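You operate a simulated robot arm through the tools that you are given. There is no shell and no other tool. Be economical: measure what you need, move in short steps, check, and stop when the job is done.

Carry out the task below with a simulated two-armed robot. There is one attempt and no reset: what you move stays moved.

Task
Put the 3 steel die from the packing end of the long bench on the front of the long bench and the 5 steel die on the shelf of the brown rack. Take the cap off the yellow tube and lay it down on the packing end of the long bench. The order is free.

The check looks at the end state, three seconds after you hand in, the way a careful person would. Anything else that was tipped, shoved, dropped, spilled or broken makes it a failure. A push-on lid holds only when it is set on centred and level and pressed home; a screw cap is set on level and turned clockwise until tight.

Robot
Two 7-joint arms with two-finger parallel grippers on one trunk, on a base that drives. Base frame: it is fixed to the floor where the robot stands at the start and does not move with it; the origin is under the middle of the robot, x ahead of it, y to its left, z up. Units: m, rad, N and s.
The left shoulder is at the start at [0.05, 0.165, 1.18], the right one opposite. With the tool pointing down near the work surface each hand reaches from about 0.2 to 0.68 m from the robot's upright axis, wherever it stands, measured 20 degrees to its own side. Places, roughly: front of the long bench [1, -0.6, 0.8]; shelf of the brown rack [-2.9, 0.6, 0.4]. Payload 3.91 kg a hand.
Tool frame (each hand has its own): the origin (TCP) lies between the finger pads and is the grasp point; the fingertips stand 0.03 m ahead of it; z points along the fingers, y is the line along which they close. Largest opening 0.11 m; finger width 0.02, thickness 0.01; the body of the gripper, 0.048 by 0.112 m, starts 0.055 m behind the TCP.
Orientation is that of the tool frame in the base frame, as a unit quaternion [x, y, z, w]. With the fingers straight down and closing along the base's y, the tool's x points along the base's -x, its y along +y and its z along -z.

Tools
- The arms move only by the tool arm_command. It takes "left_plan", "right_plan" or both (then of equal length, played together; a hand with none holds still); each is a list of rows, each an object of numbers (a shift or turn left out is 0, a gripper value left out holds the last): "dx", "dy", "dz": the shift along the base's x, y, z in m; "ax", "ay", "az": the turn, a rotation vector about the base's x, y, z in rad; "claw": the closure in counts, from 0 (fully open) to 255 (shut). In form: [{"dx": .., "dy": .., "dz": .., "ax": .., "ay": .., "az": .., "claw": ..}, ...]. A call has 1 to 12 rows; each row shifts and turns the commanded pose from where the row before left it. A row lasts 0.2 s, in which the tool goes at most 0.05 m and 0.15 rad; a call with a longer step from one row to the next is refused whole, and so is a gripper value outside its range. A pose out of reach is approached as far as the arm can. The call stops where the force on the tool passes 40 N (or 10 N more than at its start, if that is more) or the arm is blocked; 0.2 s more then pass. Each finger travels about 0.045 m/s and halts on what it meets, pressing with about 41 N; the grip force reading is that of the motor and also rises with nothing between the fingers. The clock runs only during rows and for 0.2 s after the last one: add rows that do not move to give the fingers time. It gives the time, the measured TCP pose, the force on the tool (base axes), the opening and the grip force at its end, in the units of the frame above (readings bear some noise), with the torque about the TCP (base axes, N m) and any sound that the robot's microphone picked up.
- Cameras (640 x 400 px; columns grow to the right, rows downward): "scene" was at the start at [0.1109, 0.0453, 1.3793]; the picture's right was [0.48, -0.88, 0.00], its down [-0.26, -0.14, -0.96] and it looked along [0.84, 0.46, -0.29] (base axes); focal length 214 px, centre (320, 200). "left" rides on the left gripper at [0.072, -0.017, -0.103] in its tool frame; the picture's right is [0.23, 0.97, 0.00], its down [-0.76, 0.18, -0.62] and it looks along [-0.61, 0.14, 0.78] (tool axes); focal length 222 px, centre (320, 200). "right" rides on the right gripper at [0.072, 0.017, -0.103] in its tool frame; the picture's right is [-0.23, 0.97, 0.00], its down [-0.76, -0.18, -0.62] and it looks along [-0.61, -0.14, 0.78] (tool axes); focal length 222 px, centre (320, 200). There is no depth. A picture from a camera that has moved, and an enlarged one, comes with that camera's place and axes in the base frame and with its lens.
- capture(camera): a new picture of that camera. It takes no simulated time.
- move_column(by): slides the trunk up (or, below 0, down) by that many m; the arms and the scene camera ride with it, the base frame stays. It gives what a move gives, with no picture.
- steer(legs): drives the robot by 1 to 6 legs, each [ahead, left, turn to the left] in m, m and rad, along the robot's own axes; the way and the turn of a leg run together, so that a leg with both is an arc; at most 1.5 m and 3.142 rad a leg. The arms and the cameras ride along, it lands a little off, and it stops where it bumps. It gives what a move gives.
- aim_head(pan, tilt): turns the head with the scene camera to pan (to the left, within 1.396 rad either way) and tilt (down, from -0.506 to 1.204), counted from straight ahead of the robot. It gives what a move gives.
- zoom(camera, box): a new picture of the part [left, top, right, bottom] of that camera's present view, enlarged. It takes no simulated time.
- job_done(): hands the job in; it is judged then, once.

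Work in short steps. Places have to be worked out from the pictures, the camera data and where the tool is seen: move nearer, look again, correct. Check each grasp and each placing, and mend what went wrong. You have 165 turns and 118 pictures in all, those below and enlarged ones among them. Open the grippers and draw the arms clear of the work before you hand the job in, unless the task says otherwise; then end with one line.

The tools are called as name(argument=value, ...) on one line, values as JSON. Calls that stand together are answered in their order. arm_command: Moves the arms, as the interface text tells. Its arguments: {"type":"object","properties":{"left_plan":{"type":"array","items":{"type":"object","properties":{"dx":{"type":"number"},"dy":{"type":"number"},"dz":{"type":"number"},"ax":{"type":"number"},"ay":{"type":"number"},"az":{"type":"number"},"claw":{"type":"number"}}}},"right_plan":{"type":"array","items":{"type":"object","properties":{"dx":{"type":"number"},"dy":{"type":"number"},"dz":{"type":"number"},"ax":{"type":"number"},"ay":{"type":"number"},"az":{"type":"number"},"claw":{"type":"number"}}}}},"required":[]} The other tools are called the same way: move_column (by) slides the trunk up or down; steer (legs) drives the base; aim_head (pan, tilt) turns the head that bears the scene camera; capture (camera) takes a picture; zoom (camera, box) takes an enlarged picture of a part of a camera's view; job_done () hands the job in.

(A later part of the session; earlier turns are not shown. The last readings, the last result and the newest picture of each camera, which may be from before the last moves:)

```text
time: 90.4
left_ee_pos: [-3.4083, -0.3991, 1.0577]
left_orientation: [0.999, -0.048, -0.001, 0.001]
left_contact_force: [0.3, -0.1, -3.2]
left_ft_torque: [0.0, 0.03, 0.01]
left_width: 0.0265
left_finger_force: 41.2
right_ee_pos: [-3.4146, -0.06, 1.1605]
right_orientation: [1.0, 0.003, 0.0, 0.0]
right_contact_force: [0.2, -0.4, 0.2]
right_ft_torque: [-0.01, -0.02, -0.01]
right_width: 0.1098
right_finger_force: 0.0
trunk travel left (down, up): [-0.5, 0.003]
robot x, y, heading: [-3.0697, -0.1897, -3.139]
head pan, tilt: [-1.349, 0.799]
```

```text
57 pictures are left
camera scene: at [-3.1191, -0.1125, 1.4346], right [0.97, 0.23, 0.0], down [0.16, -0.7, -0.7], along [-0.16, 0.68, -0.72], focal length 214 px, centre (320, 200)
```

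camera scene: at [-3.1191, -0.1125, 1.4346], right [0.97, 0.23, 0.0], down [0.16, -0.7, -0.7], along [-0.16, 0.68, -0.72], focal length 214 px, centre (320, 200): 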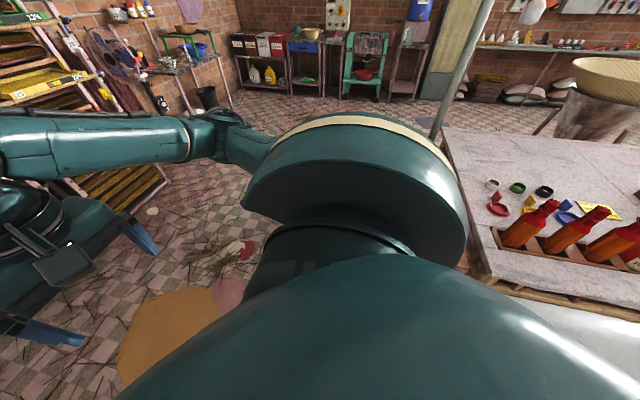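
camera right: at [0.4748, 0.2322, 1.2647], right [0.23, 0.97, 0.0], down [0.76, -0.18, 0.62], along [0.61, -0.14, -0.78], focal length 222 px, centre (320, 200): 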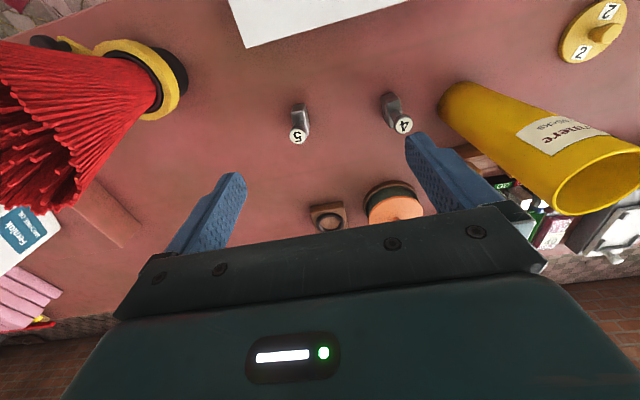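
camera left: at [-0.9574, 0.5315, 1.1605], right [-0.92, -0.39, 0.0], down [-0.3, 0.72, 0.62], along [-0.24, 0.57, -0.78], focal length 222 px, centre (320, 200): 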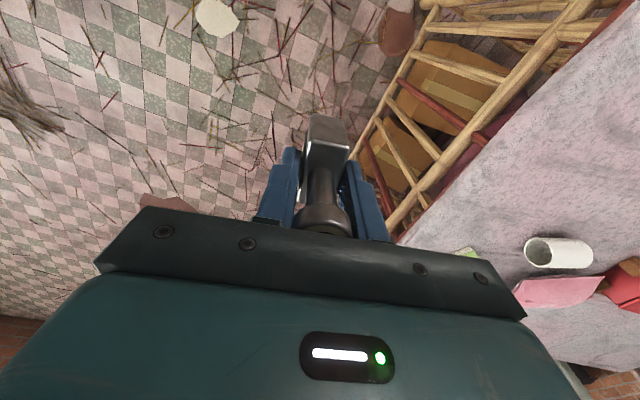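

The shoulder blocks the view; I go ahead 0.35 m more and turn right to face the table's far end.

steer(legs=[[0.35, 0, 0], [0, 0, -1.5]])

aim_head(pan=-0.3, tilt=0.75)

capture(camera="scene")

```text
time: 96.4
left_ee_pos: [-3.6419, 0.1384, 1.0583]
left_orientation: [-0.689, 0.725, 0.002, 0.0]
left_contact_force: [0.3, 0.6, -4.5]
left_ft_torque: [0.03, 0.02, -0.02]
left_width: 0.0263
left_finger_force: 41.1
right_ee_pos: [-3.3036, 0.158, 1.161]
right_orientation: [0.724, -0.69, 0.0, 0.001]
right_contact_force: [0.4, -0.1, 0.0]
right_ft_torque: [0.0, -0.03, -0.01]
right_width: 0.1101
right_finger_force: 0.0
trunk travel left (down, up): [-0.5, 0.003]
robot x, y, heading: [-3.4149, -0.1912, 1.62]
head pan, tilt: [-1.349, 0.799]
```

```text
time: 97.7
left_ee_pos: [-3.6425, 0.1379, 1.0579]
left_orientation: [-0.689, 0.725, 0.0, 0.0]
left_contact_force: [-0.4, -0.7, -3.5]
left_ft_torque: [-0.01, 0.02, -0.01]
left_width: 0.0264
left_finger_force: 41.2
right_ee_pos: [-3.3031, 0.1572, 1.1601]
right_orientation: [0.724, -0.689, 0.0, 0.0]
right_contact_force: [0.0, 0.3, 0.3]
right_ft_torque: [-0.04, 0.01, 0.0]
right_width: 0.11
right_finger_force: 0.0
trunk travel left (down, up): [-0.5, 0.003]
robot x, y, heading: [-3.4146, -0.1912, 1.621]
head pan, tilt: [-0.3, 0.75]
```

```text
56 pictures are left
camera scene: at [-3.3995, -0.0807, 1.4386], right [0.97, -0.25, 0.0], down [-0.17, -0.66, -0.73], along [0.18, 0.71, -0.68], focal length 214 px, centre (320, 200)
```

scene: 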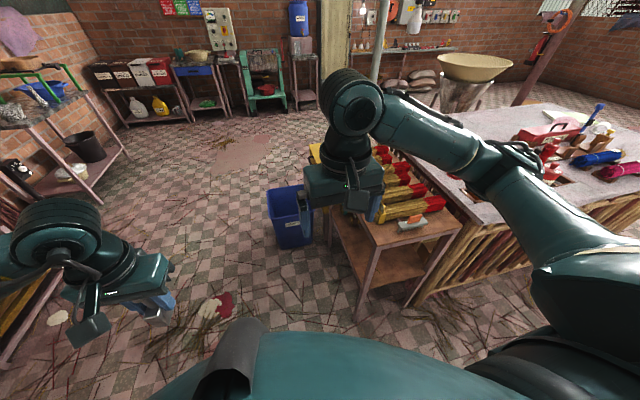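

There is the brown rack, a low stand at the table's far end with a lower shelf at z≈0.4. I enlarge it to get its geometry.

zoom(camera="scene", box=[260, 130, 500, 330])

```text
2.00 times, centred on (380, 230) of scene
camera zoom: at [-3.3995, -0.0807, 1.4386], right [0.97, -0.25, 0.0], down [-0.17, -0.66, -0.73], along [0.18, 0.71, -0.68], focal length 429 px, centre (200, 140)
```

zoom: 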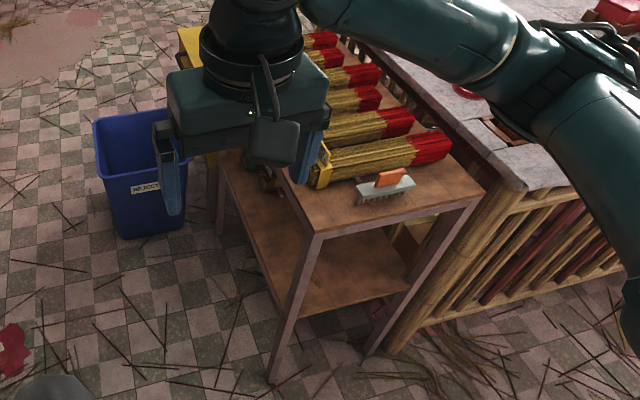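

Rack: x −3.06…−2.7, y 0.32…1.0, top ≈0.74, shelf ≈0.4, open at the near end, shelf free there. So die 5 will need a tilted grasp. Now I deliver die 3 first: back along the corridor.

steer(legs=[[0, 0, -1.62], [1.45, 0, 0], [1.35, 0, 0]])

aim_head(pan=0.7, tilt=0.35)

capture(camera="scene")

```text
time: 115.2
left_ee_pos: [-0.28, -0.078, 1.0579]
left_orientation: [0.069, 0.998, 0.001, -0.001]
left_contact_force: [-1.0, 0.8, -4.7]
left_ft_torque: [-0.02, -0.01, 0.02]
left_width: 0.0262
left_finger_force: 40.8
right_ee_pos: [-0.2891, -0.4189, 1.1605]
right_orientation: [0.02, 1.0, 0.0, 0.0]
right_contact_force: [-0.1, -0.6, 0.8]
right_ft_torque: [0.0, -0.03, -0.03]
right_width: 0.1102
right_finger_force: 0.1
trunk travel left (down, up): [-0.5, 0.003]
robot x, y, heading: [-0.6279, -0.273, -0.038]
head pan, tilt: [-0.3, 0.75]
```

```text
time: 116.5
left_ee_pos: [-0.2797, -0.079, 1.0587]
left_orientation: [0.069, 0.998, 0.001, -0.001]
left_contact_force: [-0.1, -0.5, -3.8]
left_ft_torque: [0.02, 0.01, -0.01]
left_width: 0.0263
left_finger_force: 41.1
right_ee_pos: [-0.2894, -0.4188, 1.1611]
right_orientation: [0.019, 1.0, -0.001, -0.001]
right_contact_force: [0.0, -0.8, 0.0]
right_ft_torque: [0.03, 0.01, 0.01]
right_width: 0.11
right_finger_force: 0.0
trunk travel left (down, up): [-0.5, 0.003]
robot x, y, heading: [-0.621, -0.2748, -0.037]
head pan, tilt: [0.7, 0.351]
```

```text
54 pictures are left
camera scene: at [-0.5238, -0.2167, 1.4742], right [0.61, -0.79, 0.0], down [-0.27, -0.21, -0.94], along [0.74, 0.58, -0.34], focal length 214 px, centre (320, 200)
```

scene: 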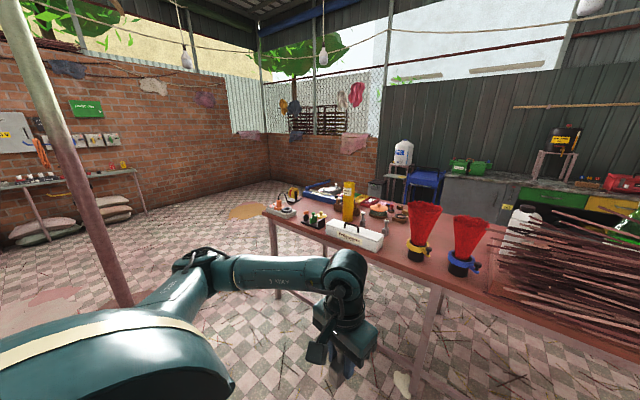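

The bench's left end is at y≈1.03 and a pole stands at ≈(−0.4, 2.0). I go round the left end with a diagonal leg midway between both.

steer(legs=[[0, 1.17, 0.037], [1.02, 0.85, 0], [1.35, 0, 0]])

aim_head(pan=-1.2, tilt=0.45)

capture(camera="scene")

```text
time: 135.0
left_ee_pos: [2.0958, 1.9623, 1.0571]
left_orientation: [0.053, 0.999, 0.001, -0.001]
left_contact_force: [0.5, 0.0, -4.4]
left_ft_torque: [0.01, -0.01, 0.01]
left_width: 0.0263
left_finger_force: 41.2
right_ee_pos: [2.0982, 1.6225, 1.161]
right_orientation: [0.004, 1.0, 0.0, 0.001]
right_contact_force: [-0.1, -0.1, 0.8]
right_ft_torque: [-0.02, -0.01, 0.04]
right_width: 0.11
right_finger_force: 0.0
trunk travel left (down, up): [-0.5, 0.003]
robot x, y, heading: [1.758, 1.7591, -0.006]
head pan, tilt: [0.7, 0.351]
```

```text
time: 136.9
left_ee_pos: [2.095, 1.9623, 1.0584]
left_orientation: [0.054, 0.999, 0.001, -0.001]
left_contact_force: [-0.4, 0.2, -3.7]
left_ft_torque: [0.01, -0.03, 0.01]
left_width: 0.0261
left_finger_force: 40.4
right_ee_pos: [2.0975, 1.623, 1.1607]
right_orientation: [0.004, 1.0, 0.0, 0.001]
right_contact_force: [-0.1, -0.1, 0.3]
right_ft_torque: [-0.04, -0.04, -0.03]
right_width: 0.11
right_finger_force: 0.1
trunk travel left (down, up): [-0.5, 0.003]
robot x, y, heading: [1.7604, 1.7529, -0.005]
head pan, tilt: [-1.201, 0.45]
```

```text
53 pictures are left
camera scene: at [1.8182, 1.6721, 1.465], right [-0.93, -0.36, 0.0], down [-0.16, 0.41, -0.9], along [0.32, -0.84, -0.44], focal length 214 px, centre (320, 200)
```

scene: 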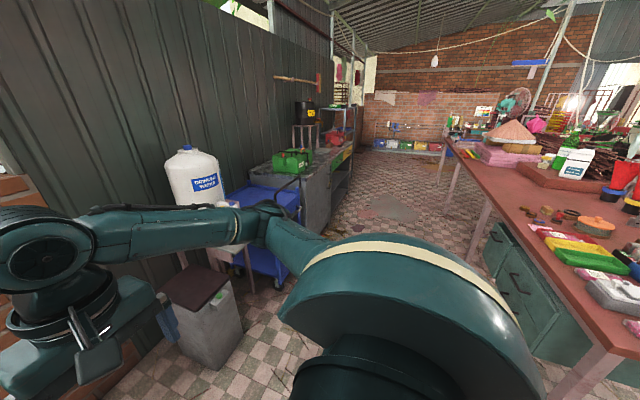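

The aisle is 1.1…2.4 m wide in x. I drive sideways to y≈−0.37, turn around to face the bench and look.

steer(legs=[[0, -1.1, 0], [0, -1.03, 0], [0, 0, 3.14]])

aim_head(pan=0.1, tilt=0.7)

capture(camera="scene")

```text
time: 154.9
left_ee_pos: [1.4163, -0.5914, 1.058]
left_orientation: [0.999, -0.032, 0.001, 0.001]
left_contact_force: [0.6, -0.4, -4.0]
left_ft_torque: [-0.01, -0.01, 0.01]
left_width: 0.0262
left_finger_force: 40.9
right_ee_pos: [1.4014, -0.2521, 1.1608]
right_orientation: [1.0, 0.017, 0.0, -0.001]
right_contact_force: [0.6, 0.4, -0.4]
right_ft_torque: [-0.04, 0.0, -0.01]
right_width: 0.1099
right_finger_force: 0.1
trunk travel left (down, up): [-0.5, 0.003]
robot x, y, heading: [1.7481, -0.373, -3.11]
head pan, tilt: [-1.201, 0.45]
```

```text
time: 156.3
left_ee_pos: [1.4165, -0.5911, 1.0567]
left_orientation: [1.0, -0.031, 0.001, 0.002]
left_contact_force: [0.5, 0.0, -3.6]
left_ft_torque: [-0.01, -0.04, 0.02]
left_width: 0.0265
left_finger_force: 40.9
right_ee_pos: [1.4001, -0.2513, 1.1602]
right_orientation: [1.0, 0.018, -0.001, 0.0]
right_contact_force: [-0.3, -0.1, 0.2]
right_ft_torque: [0.01, -0.02, -0.01]
right_width: 0.11
right_finger_force: 0.0
trunk travel left (down, up): [-0.5, 0.003]
robot x, y, heading: [1.7486, -0.3696, -3.108]
head pan, tilt: [0.099, 0.7]
```

```text
52 pictures are left
camera scene: at [1.6331, -0.3847, 1.4428], right [-0.13, 0.99, 0.0], down [0.64, 0.09, -0.76], along [-0.76, -0.1, -0.64], focal length 214 px, centre (320, 200)
```

scene: 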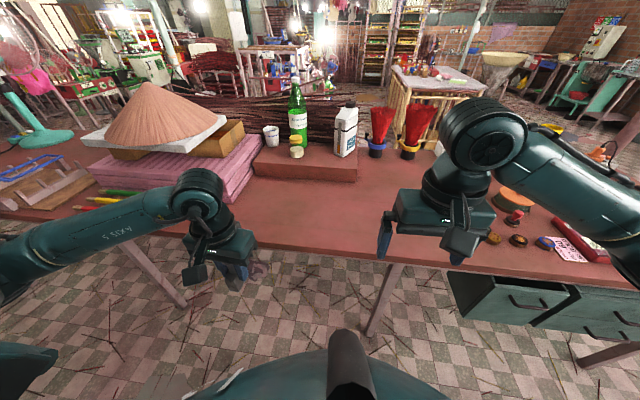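

The front strip between the bench edge (x≈1.13) and the wooden riser (x≈0.78) is free around (0.98, −0.58). I drive 0.22 ahead, lower the trunk 0.08 and bring the left hand over the spot.

steer(legs=[[0.22, 0, -0.03]])

move_column(by=-0.08)

arm_command(left_plan=[{"dx": -0.045}, {"dx": -0.045}, {"dx": -0.045}, {"dx": -0.045}, {"dx": -0.02}])

capture(camera="left")

capture(camera="scene")

```text
time: 158.0
left_ee_pos: [1.1866, -0.5851, 1.0582]
left_orientation: [0.999, -0.049, 0.0, 0.001]
left_contact_force: [0.2, -0.2, -4.5]
left_ft_torque: [0.02, -0.01, -0.02]
left_width: 0.0266
left_finger_force: 41.0
right_ee_pos: [1.1809, -0.246, 1.1611]
right_orientation: [1.0, 0.002, -0.001, 0.0]
right_contact_force: [-0.1, -0.6, -0.3]
right_ft_torque: [0.01, 0.0, -0.02]
right_width: 0.1102
right_finger_force: 0.1
trunk travel left (down, up): [-0.5, 0.003]
robot x, y, heading: [1.5281, -0.3763, -3.139]
head pan, tilt: [0.099, 0.7]
```

```text
time: 159.2
left_ee_pos: [1.1882, -0.5851, 0.9775]
left_orientation: [0.999, -0.048, 0.0, 0.001]
left_contact_force: [0.2, -0.4, -4.7]
left_ft_torque: [-0.01, 0.0, -0.02]
left_width: 0.026
left_finger_force: 40.9
right_ee_pos: [1.1808, -0.2442, 1.0806]
right_orientation: [1.0, 0.002, 0.0, 0.0]
right_contact_force: [-0.3, -0.7, 0.7]
right_ft_torque: [0.01, 0.03, -0.01]
right_width: 0.11
right_finger_force: 0.1
trunk travel left (down, up): [-0.42, 0.083]
robot x, y, heading: [1.5272, -0.3788, -3.137]
head pan, tilt: [0.099, 0.7]
```

```text
time: 160.4
left_ee_pos: [0.9866, -0.584, 0.9783]
left_orientation: [0.999, -0.049, 0.001, 0.001]
left_contact_force: [-1.2, -0.5, -3.7]
left_ft_torque: [-0.01, -0.02, -0.01]
left_width: 0.0262
left_finger_force: 41.2
right_ee_pos: [1.1821, -0.2442, 1.0807]
right_orientation: [1.0, 0.002, 0.0, -0.001]
right_contact_force: [0.7, 0.3, 0.1]
right_ft_torque: [0.03, 0.02, -0.04]
right_width: 0.1099
right_finger_force: 0.0
trunk travel left (down, up): [-0.42, 0.083]
robot x, y, heading: [1.527, -0.3754, -3.137]
head pan, tilt: [0.099, 0.7]
```

```text
51 pictures are left
camera left: at [1.0598, -0.574, 1.0816], right [0.13, -0.99, 0.0], down [-0.78, -0.1, 0.62], along [-0.62, -0.08, -0.78], focal length 222 px, centre (320, 200)
```

left: 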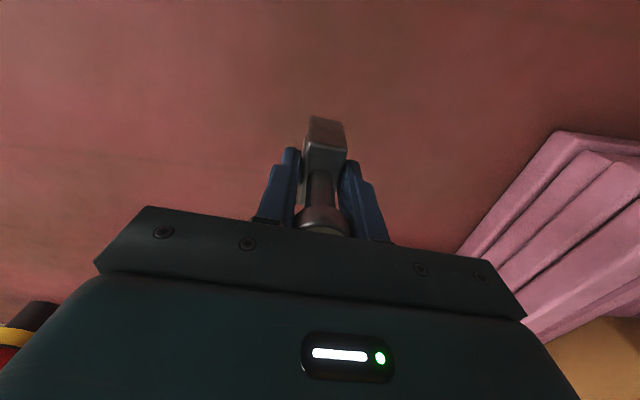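

```text
50 pictures are left
camera scene: at [1.41, -0.3853, 1.3628], right [-0.1, 0.99, 0.0], down [0.64, 0.07, -0.76], along [-0.76, -0.08, -0.64], focal length 214 px, centre (320, 200)
```

scene: 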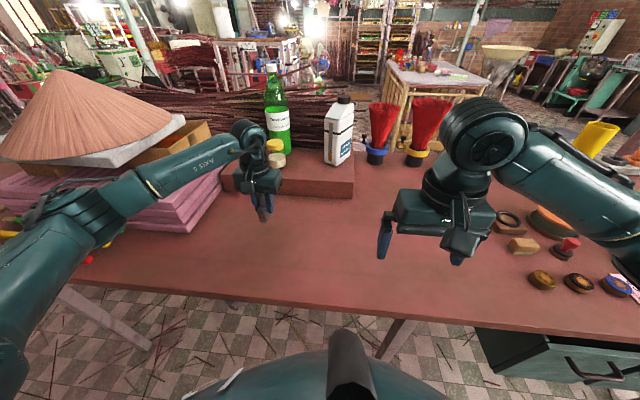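

The spot is clear; I shift 0.06 m away from the pink packs and lower to just above the bench (die stood at TCP z 0.893).

arm_command(left_plan=[{"dy": 0.04}, {"dy": 0.025}, {"dz": -0.03}, {"dz": -0.03}, {"dz": -0.018}, {}])

capture(camera="scene")

```text
time: 161.8
left_ee_pos: [0.9857, -0.5188, 0.9012]
left_orientation: [0.999, -0.048, 0.001, 0.001]
left_contact_force: [-0.4, -0.3, -3.6]
left_ft_torque: [0.02, -0.02, -0.01]
left_width: 0.0264
left_finger_force: 40.8
right_ee_pos: [1.1807, -0.2447, 1.0809]
right_orientation: [1.0, 0.001, 0.0, 0.0]
right_contact_force: [-0.3, -0.3, 0.6]
right_ft_torque: [0.01, 0.02, 0.0]
right_width: 0.11
right_finger_force: 0.0
trunk travel left (down, up): [-0.42, 0.083]
robot x, y, heading: [1.5241, -0.3769, -3.135]
head pan, tilt: [0.099, 0.7]
```

```text
49 pictures are left
camera scene: at [1.4101, -0.3852, 1.3628], right [-0.1, 0.99, 0.0], down [0.64, 0.07, -0.76], along [-0.76, -0.08, -0.64], focal length 214 px, centre (320, 200)
```

scene: 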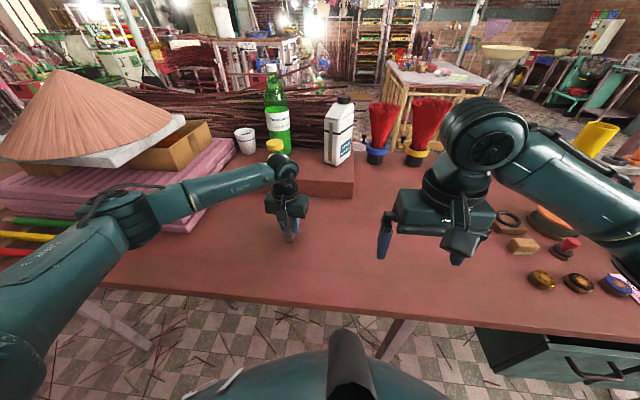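

Clear. I lower the last millimetres in small steps, watching the force.

arm_command(left_plan=[{"dz": -0.004}, {"dz": -0.002}, {"dz": -0.002}, {}])

```text
time: 162.8
left_ee_pos: [0.9865, -0.5204, 0.8949]
left_orientation: [0.999, -0.048, -0.002, 0.001]
left_contact_force: [1.5, -2.0, 13.7]
left_ft_torque: [0.0, -0.52, -0.03]
left_width: 0.0264
left_finger_force: 40.7
right_ee_pos: [1.1833, -0.2435, 1.082]
right_orientation: [1.0, 0.002, -0.001, 0.001]
right_contact_force: [0.4, 1.2, 0.3]
right_ft_torque: [0.01, -0.01, -0.01]
right_width: 0.1097
right_finger_force: 0.0
trunk travel left (down, up): [-0.42, 0.083]
robot x, y, heading: [1.5244, -0.3759, -3.135]
head pan, tilt: [0.099, 0.7]
```

Contact made. I open the fingers and rise straight up.

arm_command(left_plan=[{"claw": 200}, {"claw": 150}, {"claw": 80}, {"claw": 20}, {"claw": 0}, {"claw": 0}])

arm_command(left_plan=[{"dz": 0.02}, {"dz": 0.035}, {"dz": 0.045}, {"dz": 0.045}, {"dz": 0.02}])

capture(camera="left")

zoom(camera="scene", box=[200, 120, 400, 260])

```text
time: 164.2
left_ee_pos: [0.9873, -0.5195, 0.8924]
left_orientation: [0.999, -0.049, 0.001, 0.001]
left_contact_force: [0.7, 0.7, 0.2]
left_ft_torque: [0.0, 0.0, -0.01]
left_width: 0.1101
left_finger_force: 0.1
right_ee_pos: [1.1814, -0.2453, 1.0808]
right_orientation: [1.0, 0.002, 0.001, 0.0]
right_contact_force: [-0.1, -0.7, -0.3]
right_ft_torque: [0.03, -0.01, 0.01]
right_width: 0.1098
right_finger_force: 0.0
trunk travel left (down, up): [-0.42, 0.083]
robot x, y, heading: [1.519, -0.3796, -3.141]
head pan, tilt: [0.099, 0.7]
```

```text
time: 165.4
left_ee_pos: [0.9877, -0.5197, 1.0562]
left_orientation: [0.999, -0.049, 0.001, 0.002]
left_contact_force: [-0.4, 0.0, -0.3]
left_ft_torque: [0.03, -0.01, 0.02]
left_width: 0.11
left_finger_force: 0.0
right_ee_pos: [1.1817, -0.245, 1.0814]
right_orientation: [1.0, 0.002, 0.0, 0.0]
right_contact_force: [0.6, 0.2, 0.0]
right_ft_torque: [-0.01, -0.05, -0.02]
right_width: 0.1101
right_finger_force: 0.0
trunk travel left (down, up): [-0.42, 0.083]
robot x, y, heading: [1.5269, -0.3745, -3.14]
head pan, tilt: [0.099, 0.7]
```

```text
48 pictures are left
camera left: at [1.0608, -0.5097, 1.1606], right [0.13, -0.99, 0.0], down [-0.78, -0.1, 0.62], along [-0.62, -0.08, -0.78], focal length 222 px, centre (320, 200)
```

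left: 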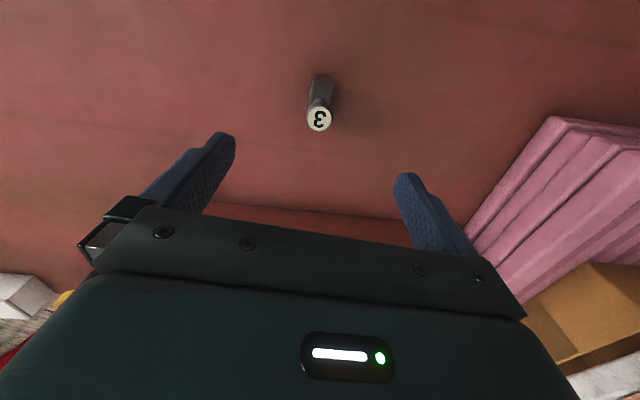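

```text
2.86 times, centred on (300, 190) of scene
camera zoom: at [1.4105, -0.3851, 1.3628], right [-0.1, 0.99, 0.0], down [0.64, 0.07, -0.77], along [-0.76, -0.08, -0.64], focal length 613 px, centre (377, 229)
```

zoom: 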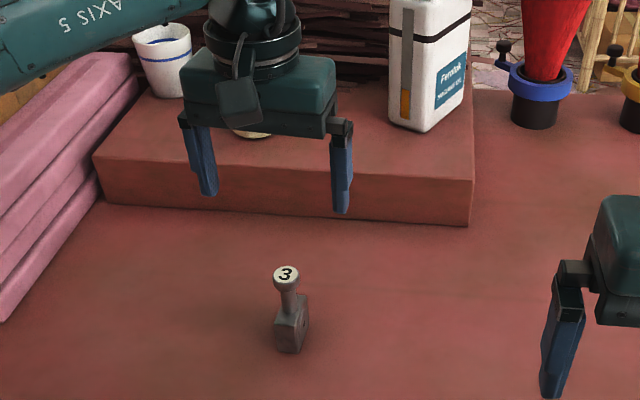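

Die 3 stands upright at (0.99, −0.52) on the front. I draw the left hand back, raise the trunk and drive back round the bench.

arm_command(left_plan=[{"dx": 0.045, "dz": 0.01}, {"dx": 0.045}, {"dx": 0.045}, {"dx": 0.045, "dy": 0.0}, {"dx": 0.03}])

move_column(by=0.08)

steer(legs=[[-0.22, 0, 0], [0, -1.1, 0], [0, -1.03, 0]])

```text
time: 166.6
left_ee_pos: [1.1968, -0.5193, 1.0679]
left_orientation: [0.999, -0.048, 0.0, 0.001]
left_contact_force: [0.3, -0.4, 0.1]
left_ft_torque: [0.03, 0.01, 0.01]
left_width: 0.1099
left_finger_force: 0.0
right_ee_pos: [1.1818, -0.2451, 1.0812]
right_orientation: [1.0, 0.002, 0.0, 0.0]
right_contact_force: [0.1, 0.7, -0.3]
right_ft_torque: [-0.04, 0.04, 0.0]
right_width: 0.11
right_finger_force: 0.0
trunk travel left (down, up): [-0.42, 0.083]
robot x, y, heading: [1.5231, -0.3792, -3.134]
head pan, tilt: [0.099, 0.7]
```

```text
time: 167.8
left_ee_pos: [1.1969, -0.519, 1.1466]
left_orientation: [0.999, -0.048, 0.001, 0.002]
left_contact_force: [0.4, 0.1, -0.1]
left_ft_torque: [-0.01, -0.01, 0.01]
left_width: 0.11
left_finger_force: 0.0
right_ee_pos: [1.1823, -0.2452, 1.1606]
right_orientation: [1.0, 0.002, 0.0, 0.0]
right_contact_force: [0.2, 0.1, 0.0]
right_ft_torque: [-0.03, -0.02, 0.0]
right_width: 0.1099
right_finger_force: 0.1
trunk travel left (down, up): [-0.5, 0.003]
robot x, y, heading: [1.526, -0.3767, -3.137]
head pan, tilt: [0.099, 0.7]
```

```text
time: 179.6
left_ee_pos: [1.3887, 1.6089, 1.1482]
left_orientation: [0.999, -0.044, 0.001, 0.002]
left_contact_force: [-1.2, 0.0, 0.6]
left_ft_torque: [-0.01, -0.01, -0.02]
left_width: 0.11
left_finger_force: 0.1
right_ee_pos: [1.3713, 1.8839, 1.1618]
right_orientation: [1.0, 0.007, 0.0, 0.0]
right_contact_force: [0.5, -0.2, 0.2]
right_ft_torque: [-0.04, 0.02, 0.02]
right_width: 0.1098
right_finger_force: 0.1
trunk travel left (down, up): [-0.5, 0.003]
robot x, y, heading: [1.7167, 1.7548, -3.13]
head pan, tilt: [0.099, 0.7]
```

On course. I continue round the end, back to the front side, turn to face the bench and approach.

steer(legs=[[1.32, 0, -0.012], [1.02, 0.85, 0], [0, 0.62, 0], [0, 0, -3.14]])

aim_head(pan=0.0, tilt=0.7)

```text
time: 203.0
left_ee_pos: [-0.2618, 0.3933, 1.1466]
left_orientation: [0.039, 0.999, 0.001, 0.0]
left_contact_force: [-0.1, -0.6, -0.2]
left_ft_torque: [0.06, -0.02, -0.01]
left_width: 0.1101
left_finger_force: 0.1
right_ee_pos: [-0.2413, 0.1195, 1.1611]
right_orientation: [-0.011, 1.0, -0.001, -0.001]
right_contact_force: [0.4, 0.2, -0.2]
right_ft_torque: [0.02, 0.0, -0.03]
right_width: 0.1099
right_finger_force: 0.1
trunk travel left (down, up): [-0.5, 0.003]
robot x, y, heading: [-0.5881, 0.2438, 0.022]
head pan, tilt: [0.099, 0.7]
```

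```text
time: 203.7
left_ee_pos: [-0.2635, 0.3949, 1.1477]
left_orientation: [0.039, 0.999, 0.001, -0.001]
left_contact_force: [-0.5, 0.4, -0.4]
left_ft_torque: [0.0, -0.03, 0.0]
left_width: 0.11
left_finger_force: 0.0
right_ee_pos: [-0.2408, 0.1198, 1.1604]
right_orientation: [-0.011, 1.0, -0.001, -0.001]
right_contact_force: [0.3, 0.5, -0.4]
right_ft_torque: [-0.05, 0.02, 0.0]
right_width: 0.1096
right_finger_force: 0.0
trunk travel left (down, up): [-0.5, 0.003]
robot x, y, heading: [-0.5877, 0.2453, 0.023]
head pan, tilt: [0.0, 0.7]
```

I drive up to the bench again and lower the trunk by 0.08 for the tilted grasp.

steer(legs=[[0.61, 0.02, -0.022]])

move_column(by=-0.08)

zoom(camera="scene", box=[250, 180, 410, 280])

capture(camera="right")

```text
time: 207.1
left_ee_pos: [0.3456, 0.421, 1.1475]
left_orientation: [0.044, 0.999, 0.0, -0.001]
left_contact_force: [0.4, 0.2, -0.9]
left_ft_torque: [-0.01, 0.04, -0.02]
left_width: 0.1102
left_finger_force: 0.1
right_ee_pos: [0.3635, 0.1467, 1.1605]
right_orientation: [-0.006, 1.0, 0.0, 0.0]
right_contact_force: [-0.1, 0.7, -0.3]
right_ft_torque: [0.0, 0.0, 0.01]
right_width: 0.11
right_finger_force: 0.0
trunk travel left (down, up): [-0.5, 0.003]
robot x, y, heading: [0.022, 0.2725, 0.013]
head pan, tilt: [0.0, 0.7]
```

```text
time: 208.2
left_ee_pos: [0.3463, 0.4203, 1.0679]
left_orientation: [0.043, 0.999, 0.001, 0.0]
left_contact_force: [0.6, 0.0, -0.1]
left_ft_torque: [0.01, 0.01, -0.01]
left_width: 0.1099
left_finger_force: 0.2
right_ee_pos: [0.3656, 0.1476, 1.0805]
right_orientation: [-0.007, 1.0, 0.0, 0.0]
right_contact_force: [-0.3, 0.2, -0.4]
right_ft_torque: [0.02, -0.02, -0.02]
right_width: 0.11
right_finger_force: 0.0
trunk travel left (down, up): [-0.42, 0.083]
robot x, y, heading: [0.0148, 0.2773, 0.012]
head pan, tilt: [0.0, 0.7]
```

```text
4.00 times, centred on (330, 230) of scene
camera zoom: at [0.1338, 0.2772, 1.3629], right [0.01, -1.0, 0.0], down [-0.64, -0.01, -0.77], along [0.77, 0.01, -0.64], focal length 858 px, centre (280, 80)
```

zoom: 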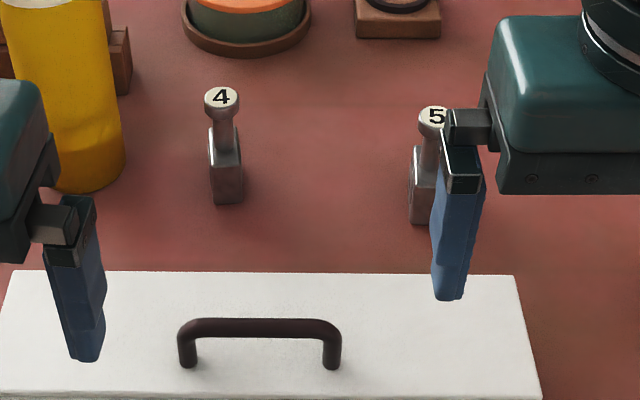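

```text
45 pictures are left
camera right: at [0.2908, 0.1631, 1.1841], right [0.21, 0.98, 0.0], down [0.76, -0.17, 0.62], along [0.61, -0.13, -0.78], focal length 222 px, centre (320, 200)
```

right: 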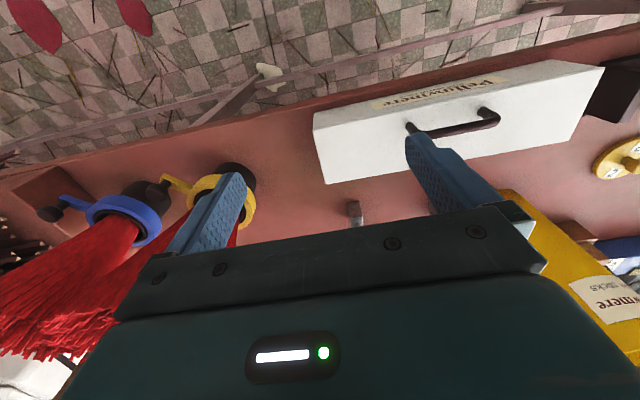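

Die 5 is at about (0.607, 0.17), right behind the white box (back edge x≈0.474, top ≈0.92). I bring the right hand above it to measure its yaw.

arm_command(right_plan=[{"dx": 0.045, "dz": 0.01}, {"dx": 0.045, "dz": 0.01}, {"dx": 0.045, "dz": 0.01}, {"dx": 0.03, "dz": 0.01}])

zoom(camera="right", box=[260, 60, 420, 160])

zoom(camera="scene", box=[320, 190, 400, 240])

```text
time: 209.2
left_ee_pos: [0.3459, 0.4212, 1.0674]
left_orientation: [0.044, 0.999, 0.001, 0.0]
left_contact_force: [-0.3, 0.4, -0.9]
left_ft_torque: [0.02, -0.01, 0.01]
left_width: 0.1098
left_finger_force: 0.0
right_ee_pos: [0.5306, 0.1469, 1.118]
right_orientation: [-0.007, 1.0, -0.001, 0.0]
right_contact_force: [-0.2, -1.3, -0.1]
right_ft_torque: [0.01, -0.01, -0.01]
right_width: 0.1101
right_finger_force: 0.2
trunk travel left (down, up): [-0.42, 0.083]
robot x, y, heading: [0.0184, 0.2737, 0.009]
head pan, tilt: [0.0, 0.7]
```

```text
4.00 times, centred on (340, 110) of right
camera zoom: at [0.4573, 0.1622, 1.2211], right [0.21, 0.98, 0.0], down [0.76, -0.17, 0.62], along [0.61, -0.13, -0.78], focal length 888 px, centre (240, 560)
```

zoom: 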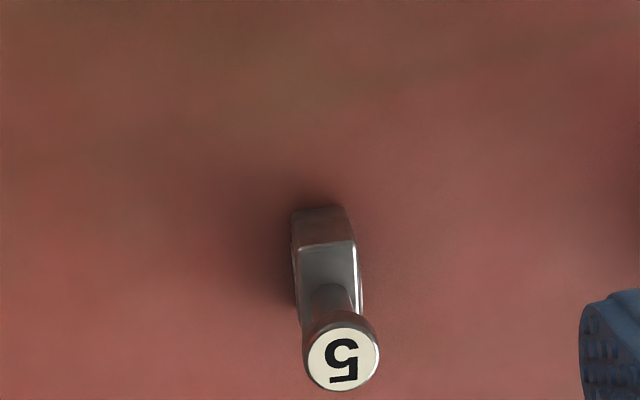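

```text
8.00 times, centred on (360, 215) of scene
camera zoom: at [0.1341, 0.2774, 1.3628], right [0.01, -1.0, 0.0], down [-0.64, -0.01, -0.76], along [0.76, 0.01, -0.64], focal length 1716 px, centre (0, 80)
```

zoom: 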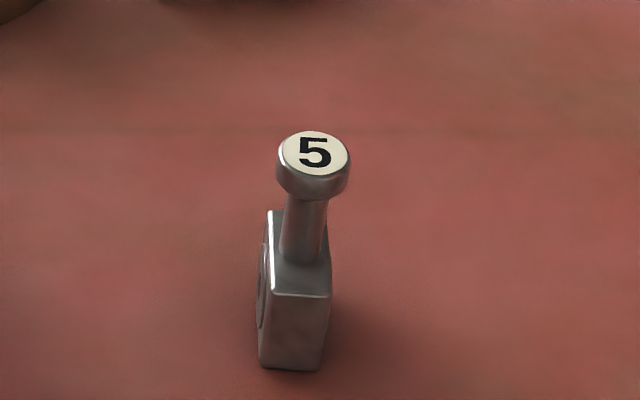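

Die 5's block is square to the bench (yaw≈0), centre (0.603, 0.170). A tilted grasp here would bring the wrist camera onto the white box, so I first take it from above and reset it ~5–6 cm deeper, then regrasp it tilted.

arm_command(right_plan=[{"dx": 0.024, "dy": 0.008, "dz": -0.03}, {"dx": 0.024, "dy": 0.008, "dz": -0.03}, {"dx": 0.024, "dy": 0.007, "dz": -0.03}, {"dz": -0.02}, {}])

capture(camera="right")

```text
time: 210.4
left_ee_pos: [0.3457, 0.4221, 1.0672]
left_orientation: [0.043, 0.999, 0.002, -0.001]
left_contact_force: [0.7, 0.4, 1.0]
left_ft_torque: [0.0, 0.0, 0.01]
left_width: 0.1099
left_finger_force: 0.0
right_ee_pos: [0.5998, 0.1707, 1.0105]
right_orientation: [-0.007, 1.0, 0.0, 0.0]
right_contact_force: [-0.2, -0.5, 0.2]
right_ft_torque: [0.0, 0.0, -0.06]
right_width: 0.1101
right_finger_force: 0.0
trunk travel left (down, up): [-0.42, 0.083]
robot x, y, heading: [0.0219, 0.2737, 0.013]
head pan, tilt: [0.0, 0.7]
```

```text
42 pictures are left
camera right: at [0.5281, 0.1858, 1.1145], right [0.21, 0.98, 0.0], down [0.76, -0.17, 0.62], along [0.61, -0.13, -0.78], focal length 222 px, centre (320, 200)
```

right: 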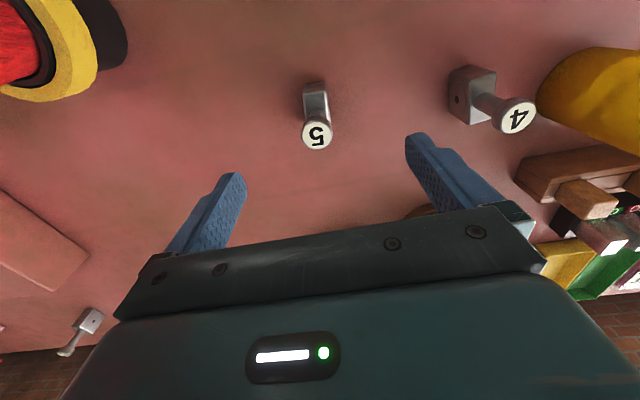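

Aligned (head ≈0.600, 0.168). I descend to TCP z≈0.893 and close.

arm_command(right_plan=[{"dz": -0.035, "dx": 0.002, "dy": -0.001}, {"dz": -0.035}, {"dz": -0.027}, {"dz": -0.015}, {"dz": -0.005}, {}])

arm_command(right_plan=[{"claw": 100}, {"claw": 180}, {"claw": 235}, {"claw": 235}, {"claw": 235}, {"claw": 235}, {"claw": 235}, {"dz": 0.01}, {"dz": 0.02}])

capture(camera="right")

```text
time: 211.8
left_ee_pos: [0.3458, 0.4216, 1.0676]
left_orientation: [0.044, 0.999, 0.0, -0.001]
left_contact_force: [-0.8, -1.0, -0.7]
left_ft_torque: [0.01, 0.03, 0.02]
left_width: 0.1098
left_finger_force: 0.0
right_ee_pos: [0.604, 0.1698, 0.8946]
right_orientation: [-0.006, 1.0, -0.001, 0.0]
right_contact_force: [-0.6, -0.5, -0.6]
right_ft_torque: [-0.01, 0.03, 0.01]
right_width: 0.1097
right_finger_force: 0.0
trunk travel left (down, up): [-0.42, 0.083]
robot x, y, heading: [0.0209, 0.275, 0.014]
head pan, tilt: [0.0, 0.7]
```

```text
time: 213.8
left_ee_pos: [0.3463, 0.4217, 1.0675]
left_orientation: [0.044, 0.999, 0.001, -0.001]
left_contact_force: [0.5, -1.0, -0.2]
left_ft_torque: [0.01, 0.02, -0.01]
left_width: 0.11
left_finger_force: 0.1
right_ee_pos: [0.6022, 0.1689, 0.9236]
right_orientation: [-0.007, 1.0, -0.001, 0.0]
right_contact_force: [0.1, 0.5, -3.9]
right_ft_torque: [-0.03, -0.02, -0.01]
right_width: 0.0261
right_finger_force: 41.1
trunk travel left (down, up): [-0.42, 0.083]
robot x, y, heading: [0.0181, 0.275, 0.014]
head pan, tilt: [0.0, 0.7]
```

```text
41 pictures are left
camera right: at [0.5301, 0.1851, 1.0269], right [0.21, 0.98, 0.0], down [0.76, -0.17, 0.62], along [0.61, -0.13, -0.78], focal length 222 px, centre (320, 200)
```

right: 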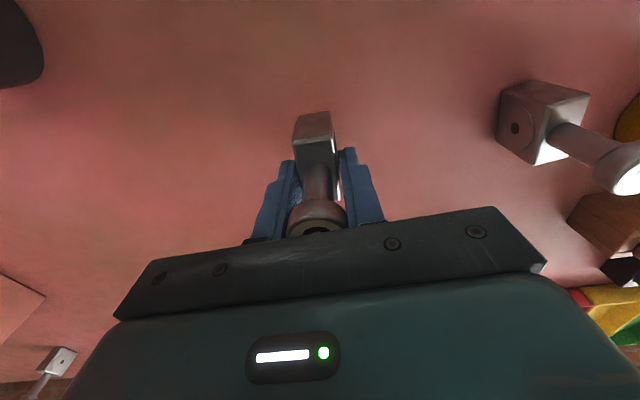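

Die 5 is held. I carry it ahead 5.5 cm and set it down.

arm_command(right_plan=[{"dx": 0.02}, {"dx": 0.02}, {"dx": 0.015}, {"dz": -0.015}, {"dz": -0.01}, {}])

```text
time: 215.2
left_ee_pos: [0.3463, 0.4213, 1.0675]
left_orientation: [0.043, 0.999, 0.002, -0.001]
left_contact_force: [0.9, -0.2, 0.0]
left_ft_torque: [-0.02, 0.01, -0.04]
left_width: 0.1098
left_finger_force: 0.1
right_ee_pos: [0.657, 0.1686, 0.8985]
right_orientation: [-0.006, 1.0, 0.001, 0.001]
right_contact_force: [0.8, -0.1, -4.2]
right_ft_torque: [0.04, -0.03, 0.0]
right_width: 0.0261
right_finger_force: 40.7
trunk travel left (down, up): [-0.42, 0.083]
robot x, y, heading: [0.0204, 0.2768, 0.017]
head pan, tilt: [0.0, 0.7]
```

arm_command(right_plan=[{"dz": -0.003}, {"dz": -0.002}, {"dz": -0.001}, {}])

```text
time: 216.2
left_ee_pos: [0.345, 0.4212, 1.0676]
left_orientation: [0.044, 0.999, 0.001, 0.0]
left_contact_force: [-0.6, -0.1, -0.3]
left_ft_torque: [0.01, -0.03, -0.01]
left_width: 0.1102
left_finger_force: 0.0
right_ee_pos: [0.6578, 0.1685, 0.8944]
right_orientation: [-0.006, 1.0, 0.0, 0.002]
right_contact_force: [-0.6, -1.1, 7.3]
right_ft_torque: [-0.07, 0.37, 0.05]
right_width: 0.0263
right_finger_force: 40.6
trunk travel left (down, up): [-0.42, 0.083]
robot x, y, heading: [0.0199, 0.2754, 0.019]
head pan, tilt: [0.0, 0.7]
```

The die touches the bench. I release, rise, draw back, and tilt the right hand forward by 0.84 rad well above the white box.

arm_command(right_plan=[{"claw": 200}, {"claw": 120}, {"claw": 40}, {"claw": 0}, {"claw": 0}, {"claw": 0}, {"dz": 0.02}, {"dz": 0.04}, {"dz": 0.045}, {"dz": 0.045}, {"dz": 0.03}])

arm_command(right_plan=[{"dx": -0.03, "ay": -0.14}, {"dx": -0.03, "ay": -0.14}, {"dx": -0.03, "ay": -0.14}, {"dx": -0.015, "ay": -0.14}, {"ay": -0.14}, {"ay": -0.14}, {}])

capture(camera="right")

capture(camera="scene")

```text
time: 218.7
left_ee_pos: [0.3459, 0.4212, 1.0672]
left_orientation: [0.044, 0.999, 0.0, 0.0]
left_contact_force: [0.6, -1.2, 0.2]
left_ft_torque: [-0.02, 0.03, -0.01]
left_width: 0.1099
left_finger_force: 0.0
right_ee_pos: [0.6581, 0.1695, 1.0726]
right_orientation: [-0.006, 1.0, 0.0, 0.0]
right_contact_force: [0.5, 0.5, 0.5]
right_ft_torque: [0.0, 0.01, 0.01]
right_width: 0.1101
right_finger_force: 0.1
trunk travel left (down, up): [-0.42, 0.083]
robot x, y, heading: [0.0218, 0.2763, 0.008]
head pan, tilt: [0.0, 0.7]
```

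```text
time: 220.2
left_ee_pos: [0.3465, 0.42, 1.0681]
left_orientation: [0.043, 0.999, 0.0, -0.001]
left_contact_force: [-0.6, 0.2, 0.2]
left_ft_torque: [0.04, -0.01, 0.0]
left_width: 0.1099
left_finger_force: 0.1
right_ee_pos: [0.5533, 0.1711, 1.072]
right_orientation: [-0.006, 0.913, -0.003, 0.408]
right_contact_force: [-0.6, 0.4, -0.2]
right_ft_torque: [0.02, 0.02, 0.01]
right_width: 0.1098
right_finger_force: 0.1
trunk travel left (down, up): [-0.42, 0.083]
robot x, y, heading: [0.0184, 0.2755, 0.012]
head pan, tilt: [0.0, 0.7]
```

```text
40 pictures are left
camera right: at [0.4269, 0.1858, 1.0869], right [0.14, 0.98, 0.16], down [0.04, -0.17, 0.98], along [0.99, -0.13, -0.07], focal length 222 px, centre (320, 200)
```

right: 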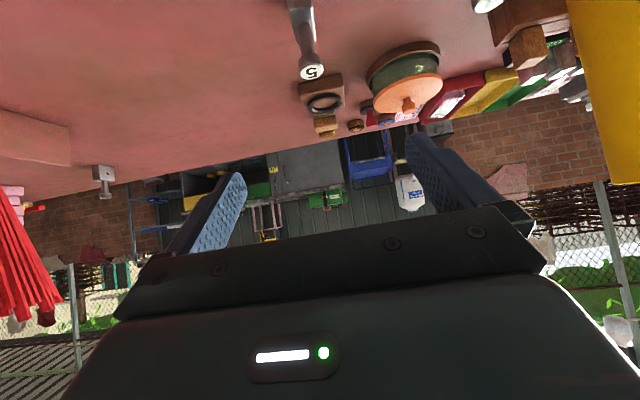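

```text
39 pictures are left
camera scene: at [0.134, 0.2773, 1.3628], right [0.01, -1.0, 0.0], down [-0.64, -0.01, -0.76], along [0.76, 0.01, -0.64], focal length 214 px, centre (320, 200)
```

scene: 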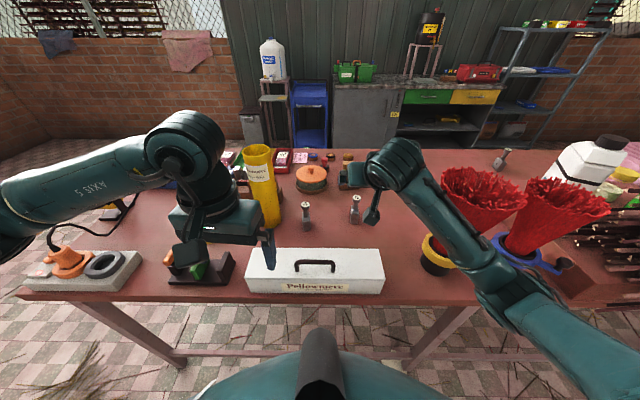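

Die 5 stands at (0.657, 0.169), the tool is tilted 48°. I descend to the pre-grasp point (0.555, 0.169, 0.962), watching the forearm's clearance to the red bundle.

arm_command(right_plan=[{"dz": -0.03}, {"dz": -0.03}, {"dz": -0.03}, {"dz": -0.02, "dy": -0.002}, {}])

capture(camera="right")

zoom(camera="scene", box=[300, 140, 540, 300])

```text
time: 221.4
left_ee_pos: [0.3454, 0.4218, 1.0674]
left_orientation: [0.043, 0.999, 0.0, -0.001]
left_contact_force: [0.3, -0.7, 0.0]
left_ft_torque: [0.01, -0.02, -0.01]
left_width: 0.1101
left_finger_force: 0.0
right_ee_pos: [0.5541, 0.1673, 0.9627]
right_orientation: [-0.006, 0.913, -0.002, 0.408]
right_contact_force: [-0.2, -0.6, 0.1]
right_ft_torque: [-0.04, -0.01, 0.01]
right_width: 0.11
right_finger_force: 0.1
trunk travel left (down, up): [-0.42, 0.083]
robot x, y, heading: [0.0172, 0.275, 0.007]
head pan, tilt: [0.0, 0.7]
```

```text
38 pictures are left
camera right: at [0.4284, 0.1834, 0.977], right [0.14, 0.98, 0.16], down [0.05, -0.17, 0.98], along [0.99, -0.13, -0.07], focal length 222 px, centre (320, 200)
```

right: 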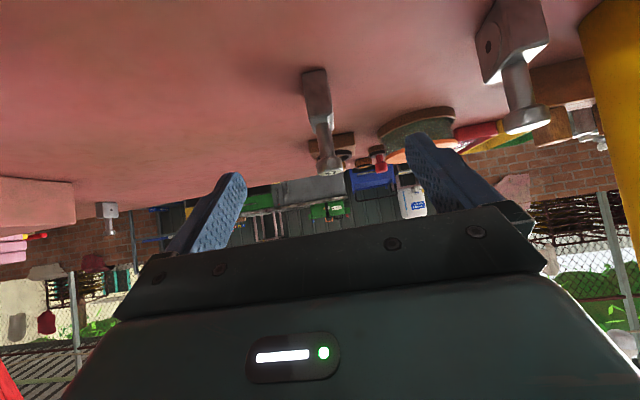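

```text
2.50 times, centred on (420, 220) of scene
camera zoom: at [0.134, 0.2772, 1.3629], right [0.01, -1.0, 0.0], down [-0.64, -0.01, -0.76], along [0.76, 0.01, -0.64], focal length 536 px, centre (70, 150)
```

zoom: 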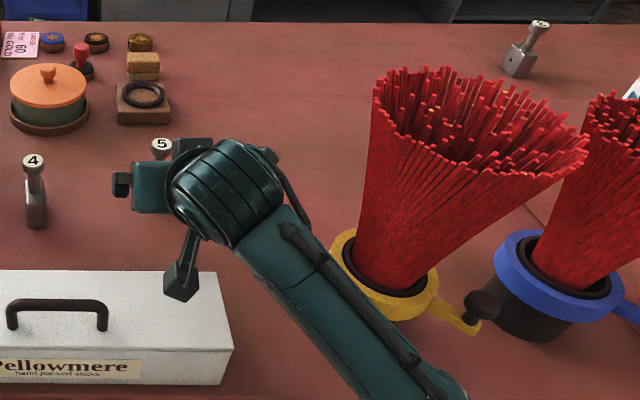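

The forearm is near the bundle's holder and the wrist camera near the box. I raise the trunk and shift the base left 0.08 so the arm comes in steeper and further left, then go ahead before descending.

move_column(by=0.08)

steer(legs=[[0.01, 0.09, -0.01]])

arm_command(right_plan=[{"dx": 0.025, "dy": -0.023}, {"dx": 0.025, "dy": -0.023}, {"dx": 0.025, "dy": -0.023}, {"dx": 0.015, "dy": -0.021}, {"dz": -0.03}, {"dz": -0.03}, {}])

capture(camera="right")

zoom(camera="scene", box=[320, 140, 560, 300])

```text
time: 222.6
left_ee_pos: [0.346, 0.4207, 1.1468]
left_orientation: [0.044, 0.999, 0.001, -0.001]
left_contact_force: [-0.9, 0.1, 0.6]
left_ft_torque: [-0.03, 0.03, 0.02]
left_width: 0.11
left_finger_force: 0.1
right_ee_pos: [0.5539, 0.1683, 1.0427]
right_orientation: [-0.006, 0.914, -0.003, 0.406]
right_contact_force: [-0.1, -0.5, 0.5]
right_ft_torque: [0.02, -0.03, -0.03]
right_width: 0.1099
right_finger_force: 0.0
trunk travel left (down, up): [-0.5, 0.003]
robot x, y, heading: [0.0186, 0.2755, 0.013]
head pan, tilt: [0.0, 0.7]
```

```text
time: 223.7
left_ee_pos: [0.3558, 0.5088, 1.1462]
left_orientation: [0.049, 0.999, 0.001, -0.001]
left_contact_force: [0.9, 0.6, -0.8]
left_ft_torque: [-0.03, -0.01, 0.02]
left_width: 0.1101
left_finger_force: 0.0
right_ee_pos: [0.5617, 0.2538, 1.0434]
right_orientation: [-0.003, 0.913, -0.004, 0.407]
right_contact_force: [-0.1, -0.6, 0.1]
right_ft_torque: [-0.06, 0.02, -0.01]
right_width: 0.1102
right_finger_force: 0.0
trunk travel left (down, up): [-0.5, 0.003]
robot x, y, heading: [0.0304, 0.3651, 0.006]
head pan, tilt: [0.0, 0.7]
```

```text
time: 225.3
left_ee_pos: [0.3567, 0.5075, 1.1471]
left_orientation: [0.048, 0.999, 0.001, -0.001]
left_contact_force: [0.1, 0.8, 0.4]
left_ft_torque: [0.03, -0.01, 0.02]
left_width: 0.1102
left_finger_force: 0.1
right_ee_pos: [0.6506, 0.1626, 0.9821]
right_orientation: [-0.002, 0.913, -0.005, 0.408]
right_contact_force: [-0.3, 0.1, -0.7]
right_ft_torque: [0.0, 0.01, 0.01]
right_width: 0.1099
right_finger_force: 0.1
trunk travel left (down, up): [-0.5, 0.003]
robot x, y, heading: [0.0306, 0.3693, 0.003]
head pan, tilt: [0.0, 0.7]
```

```text
36 pictures are left
camera right: at [0.5259, 0.1802, 0.9974], right [0.15, 0.98, 0.16], down [0.04, -0.17, 0.98], along [0.99, -0.14, -0.07], focal length 222 px, centre (320, 200)
```

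right: 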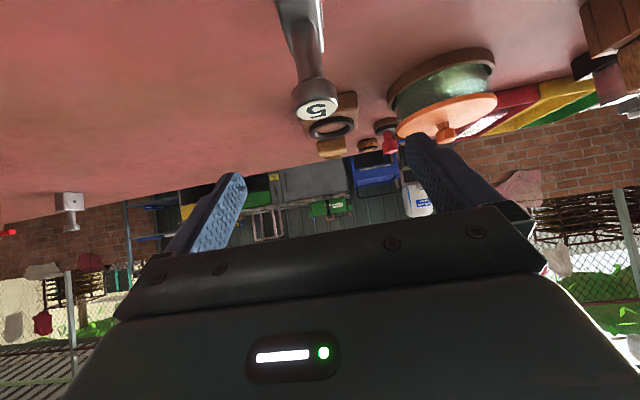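

```text
2.50 times, centred on (440, 220) of scene
camera zoom: at [0.1432, 0.3661, 1.4429], right [0.0, -1.0, 0.0], down [-0.64, 0.0, -0.77], along [0.76, 0.0, -0.64], focal length 536 px, centre (20, 150)
```

zoom: 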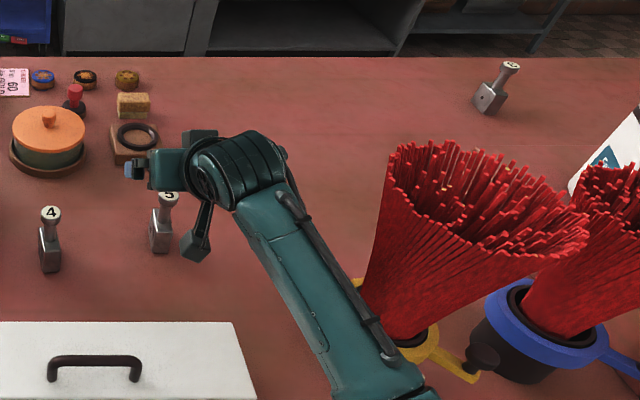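

Aligned within 6 mm in y. I correct and go straight down to TCP z≈0.876 around the block.

arm_command(right_plan=[{"dy": 0.006, "dz": -0.02}, {"dz": -0.03}, {"dz": -0.03}, {"dz": -0.016}, {}])

capture(camera="right")

zoom(camera="scene", box=[320, 140, 560, 300])

```text
time: 226.5
left_ee_pos: [0.3563, 0.5081, 1.1468]
left_orientation: [0.049, 0.999, 0.001, -0.001]
left_contact_force: [-0.2, 0.1, -0.1]
left_ft_torque: [-0.03, -0.04, 0.03]
left_width: 0.11
left_finger_force: 0.0
right_ee_pos: [0.6548, 0.1683, 0.8868]
right_orientation: [-0.002, 0.913, -0.005, 0.408]
right_contact_force: [0.2, 0.4, 0.5]
right_ft_torque: [0.0, 0.01, 0.0]
right_width: 0.1099
right_finger_force: 0.0
trunk travel left (down, up): [-0.5, 0.003]
robot x, y, heading: [0.0292, 0.3682, 0.001]
head pan, tilt: [0.0, 0.7]
```

```text
34 pictures are left
camera right: at [0.5269, 0.1859, 0.9007], right [0.15, 0.98, 0.16], down [0.04, -0.17, 0.98], along [0.99, -0.14, -0.07], focal length 222 px, centre (320, 200)
```

right: 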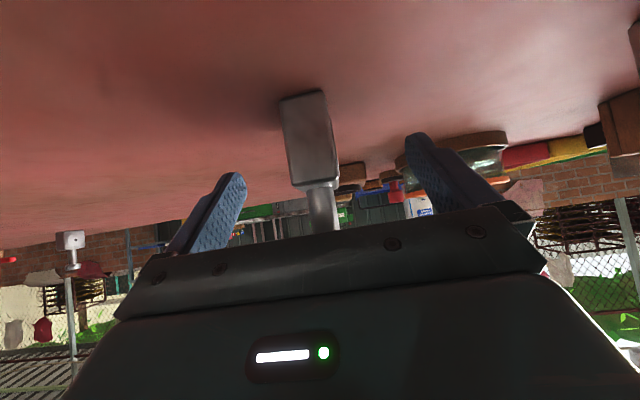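

```text
2.50 times, centred on (440, 220) of scene
camera zoom: at [0.1432, 0.3661, 1.4429], right [0.0, -1.0, 0.0], down [-0.64, 0.0, -0.76], along [0.76, 0.0, -0.64], focal length 536 px, centre (20, 150)
```

zoom: 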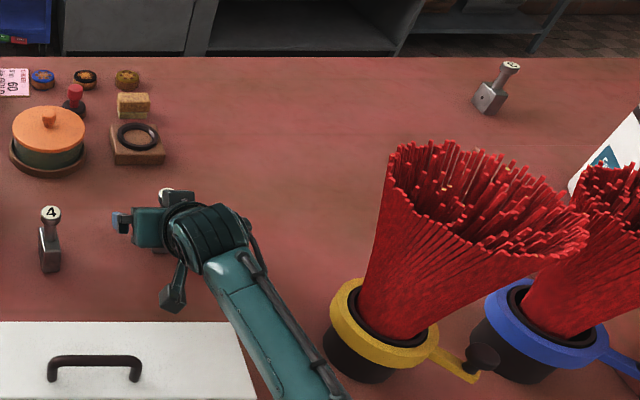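

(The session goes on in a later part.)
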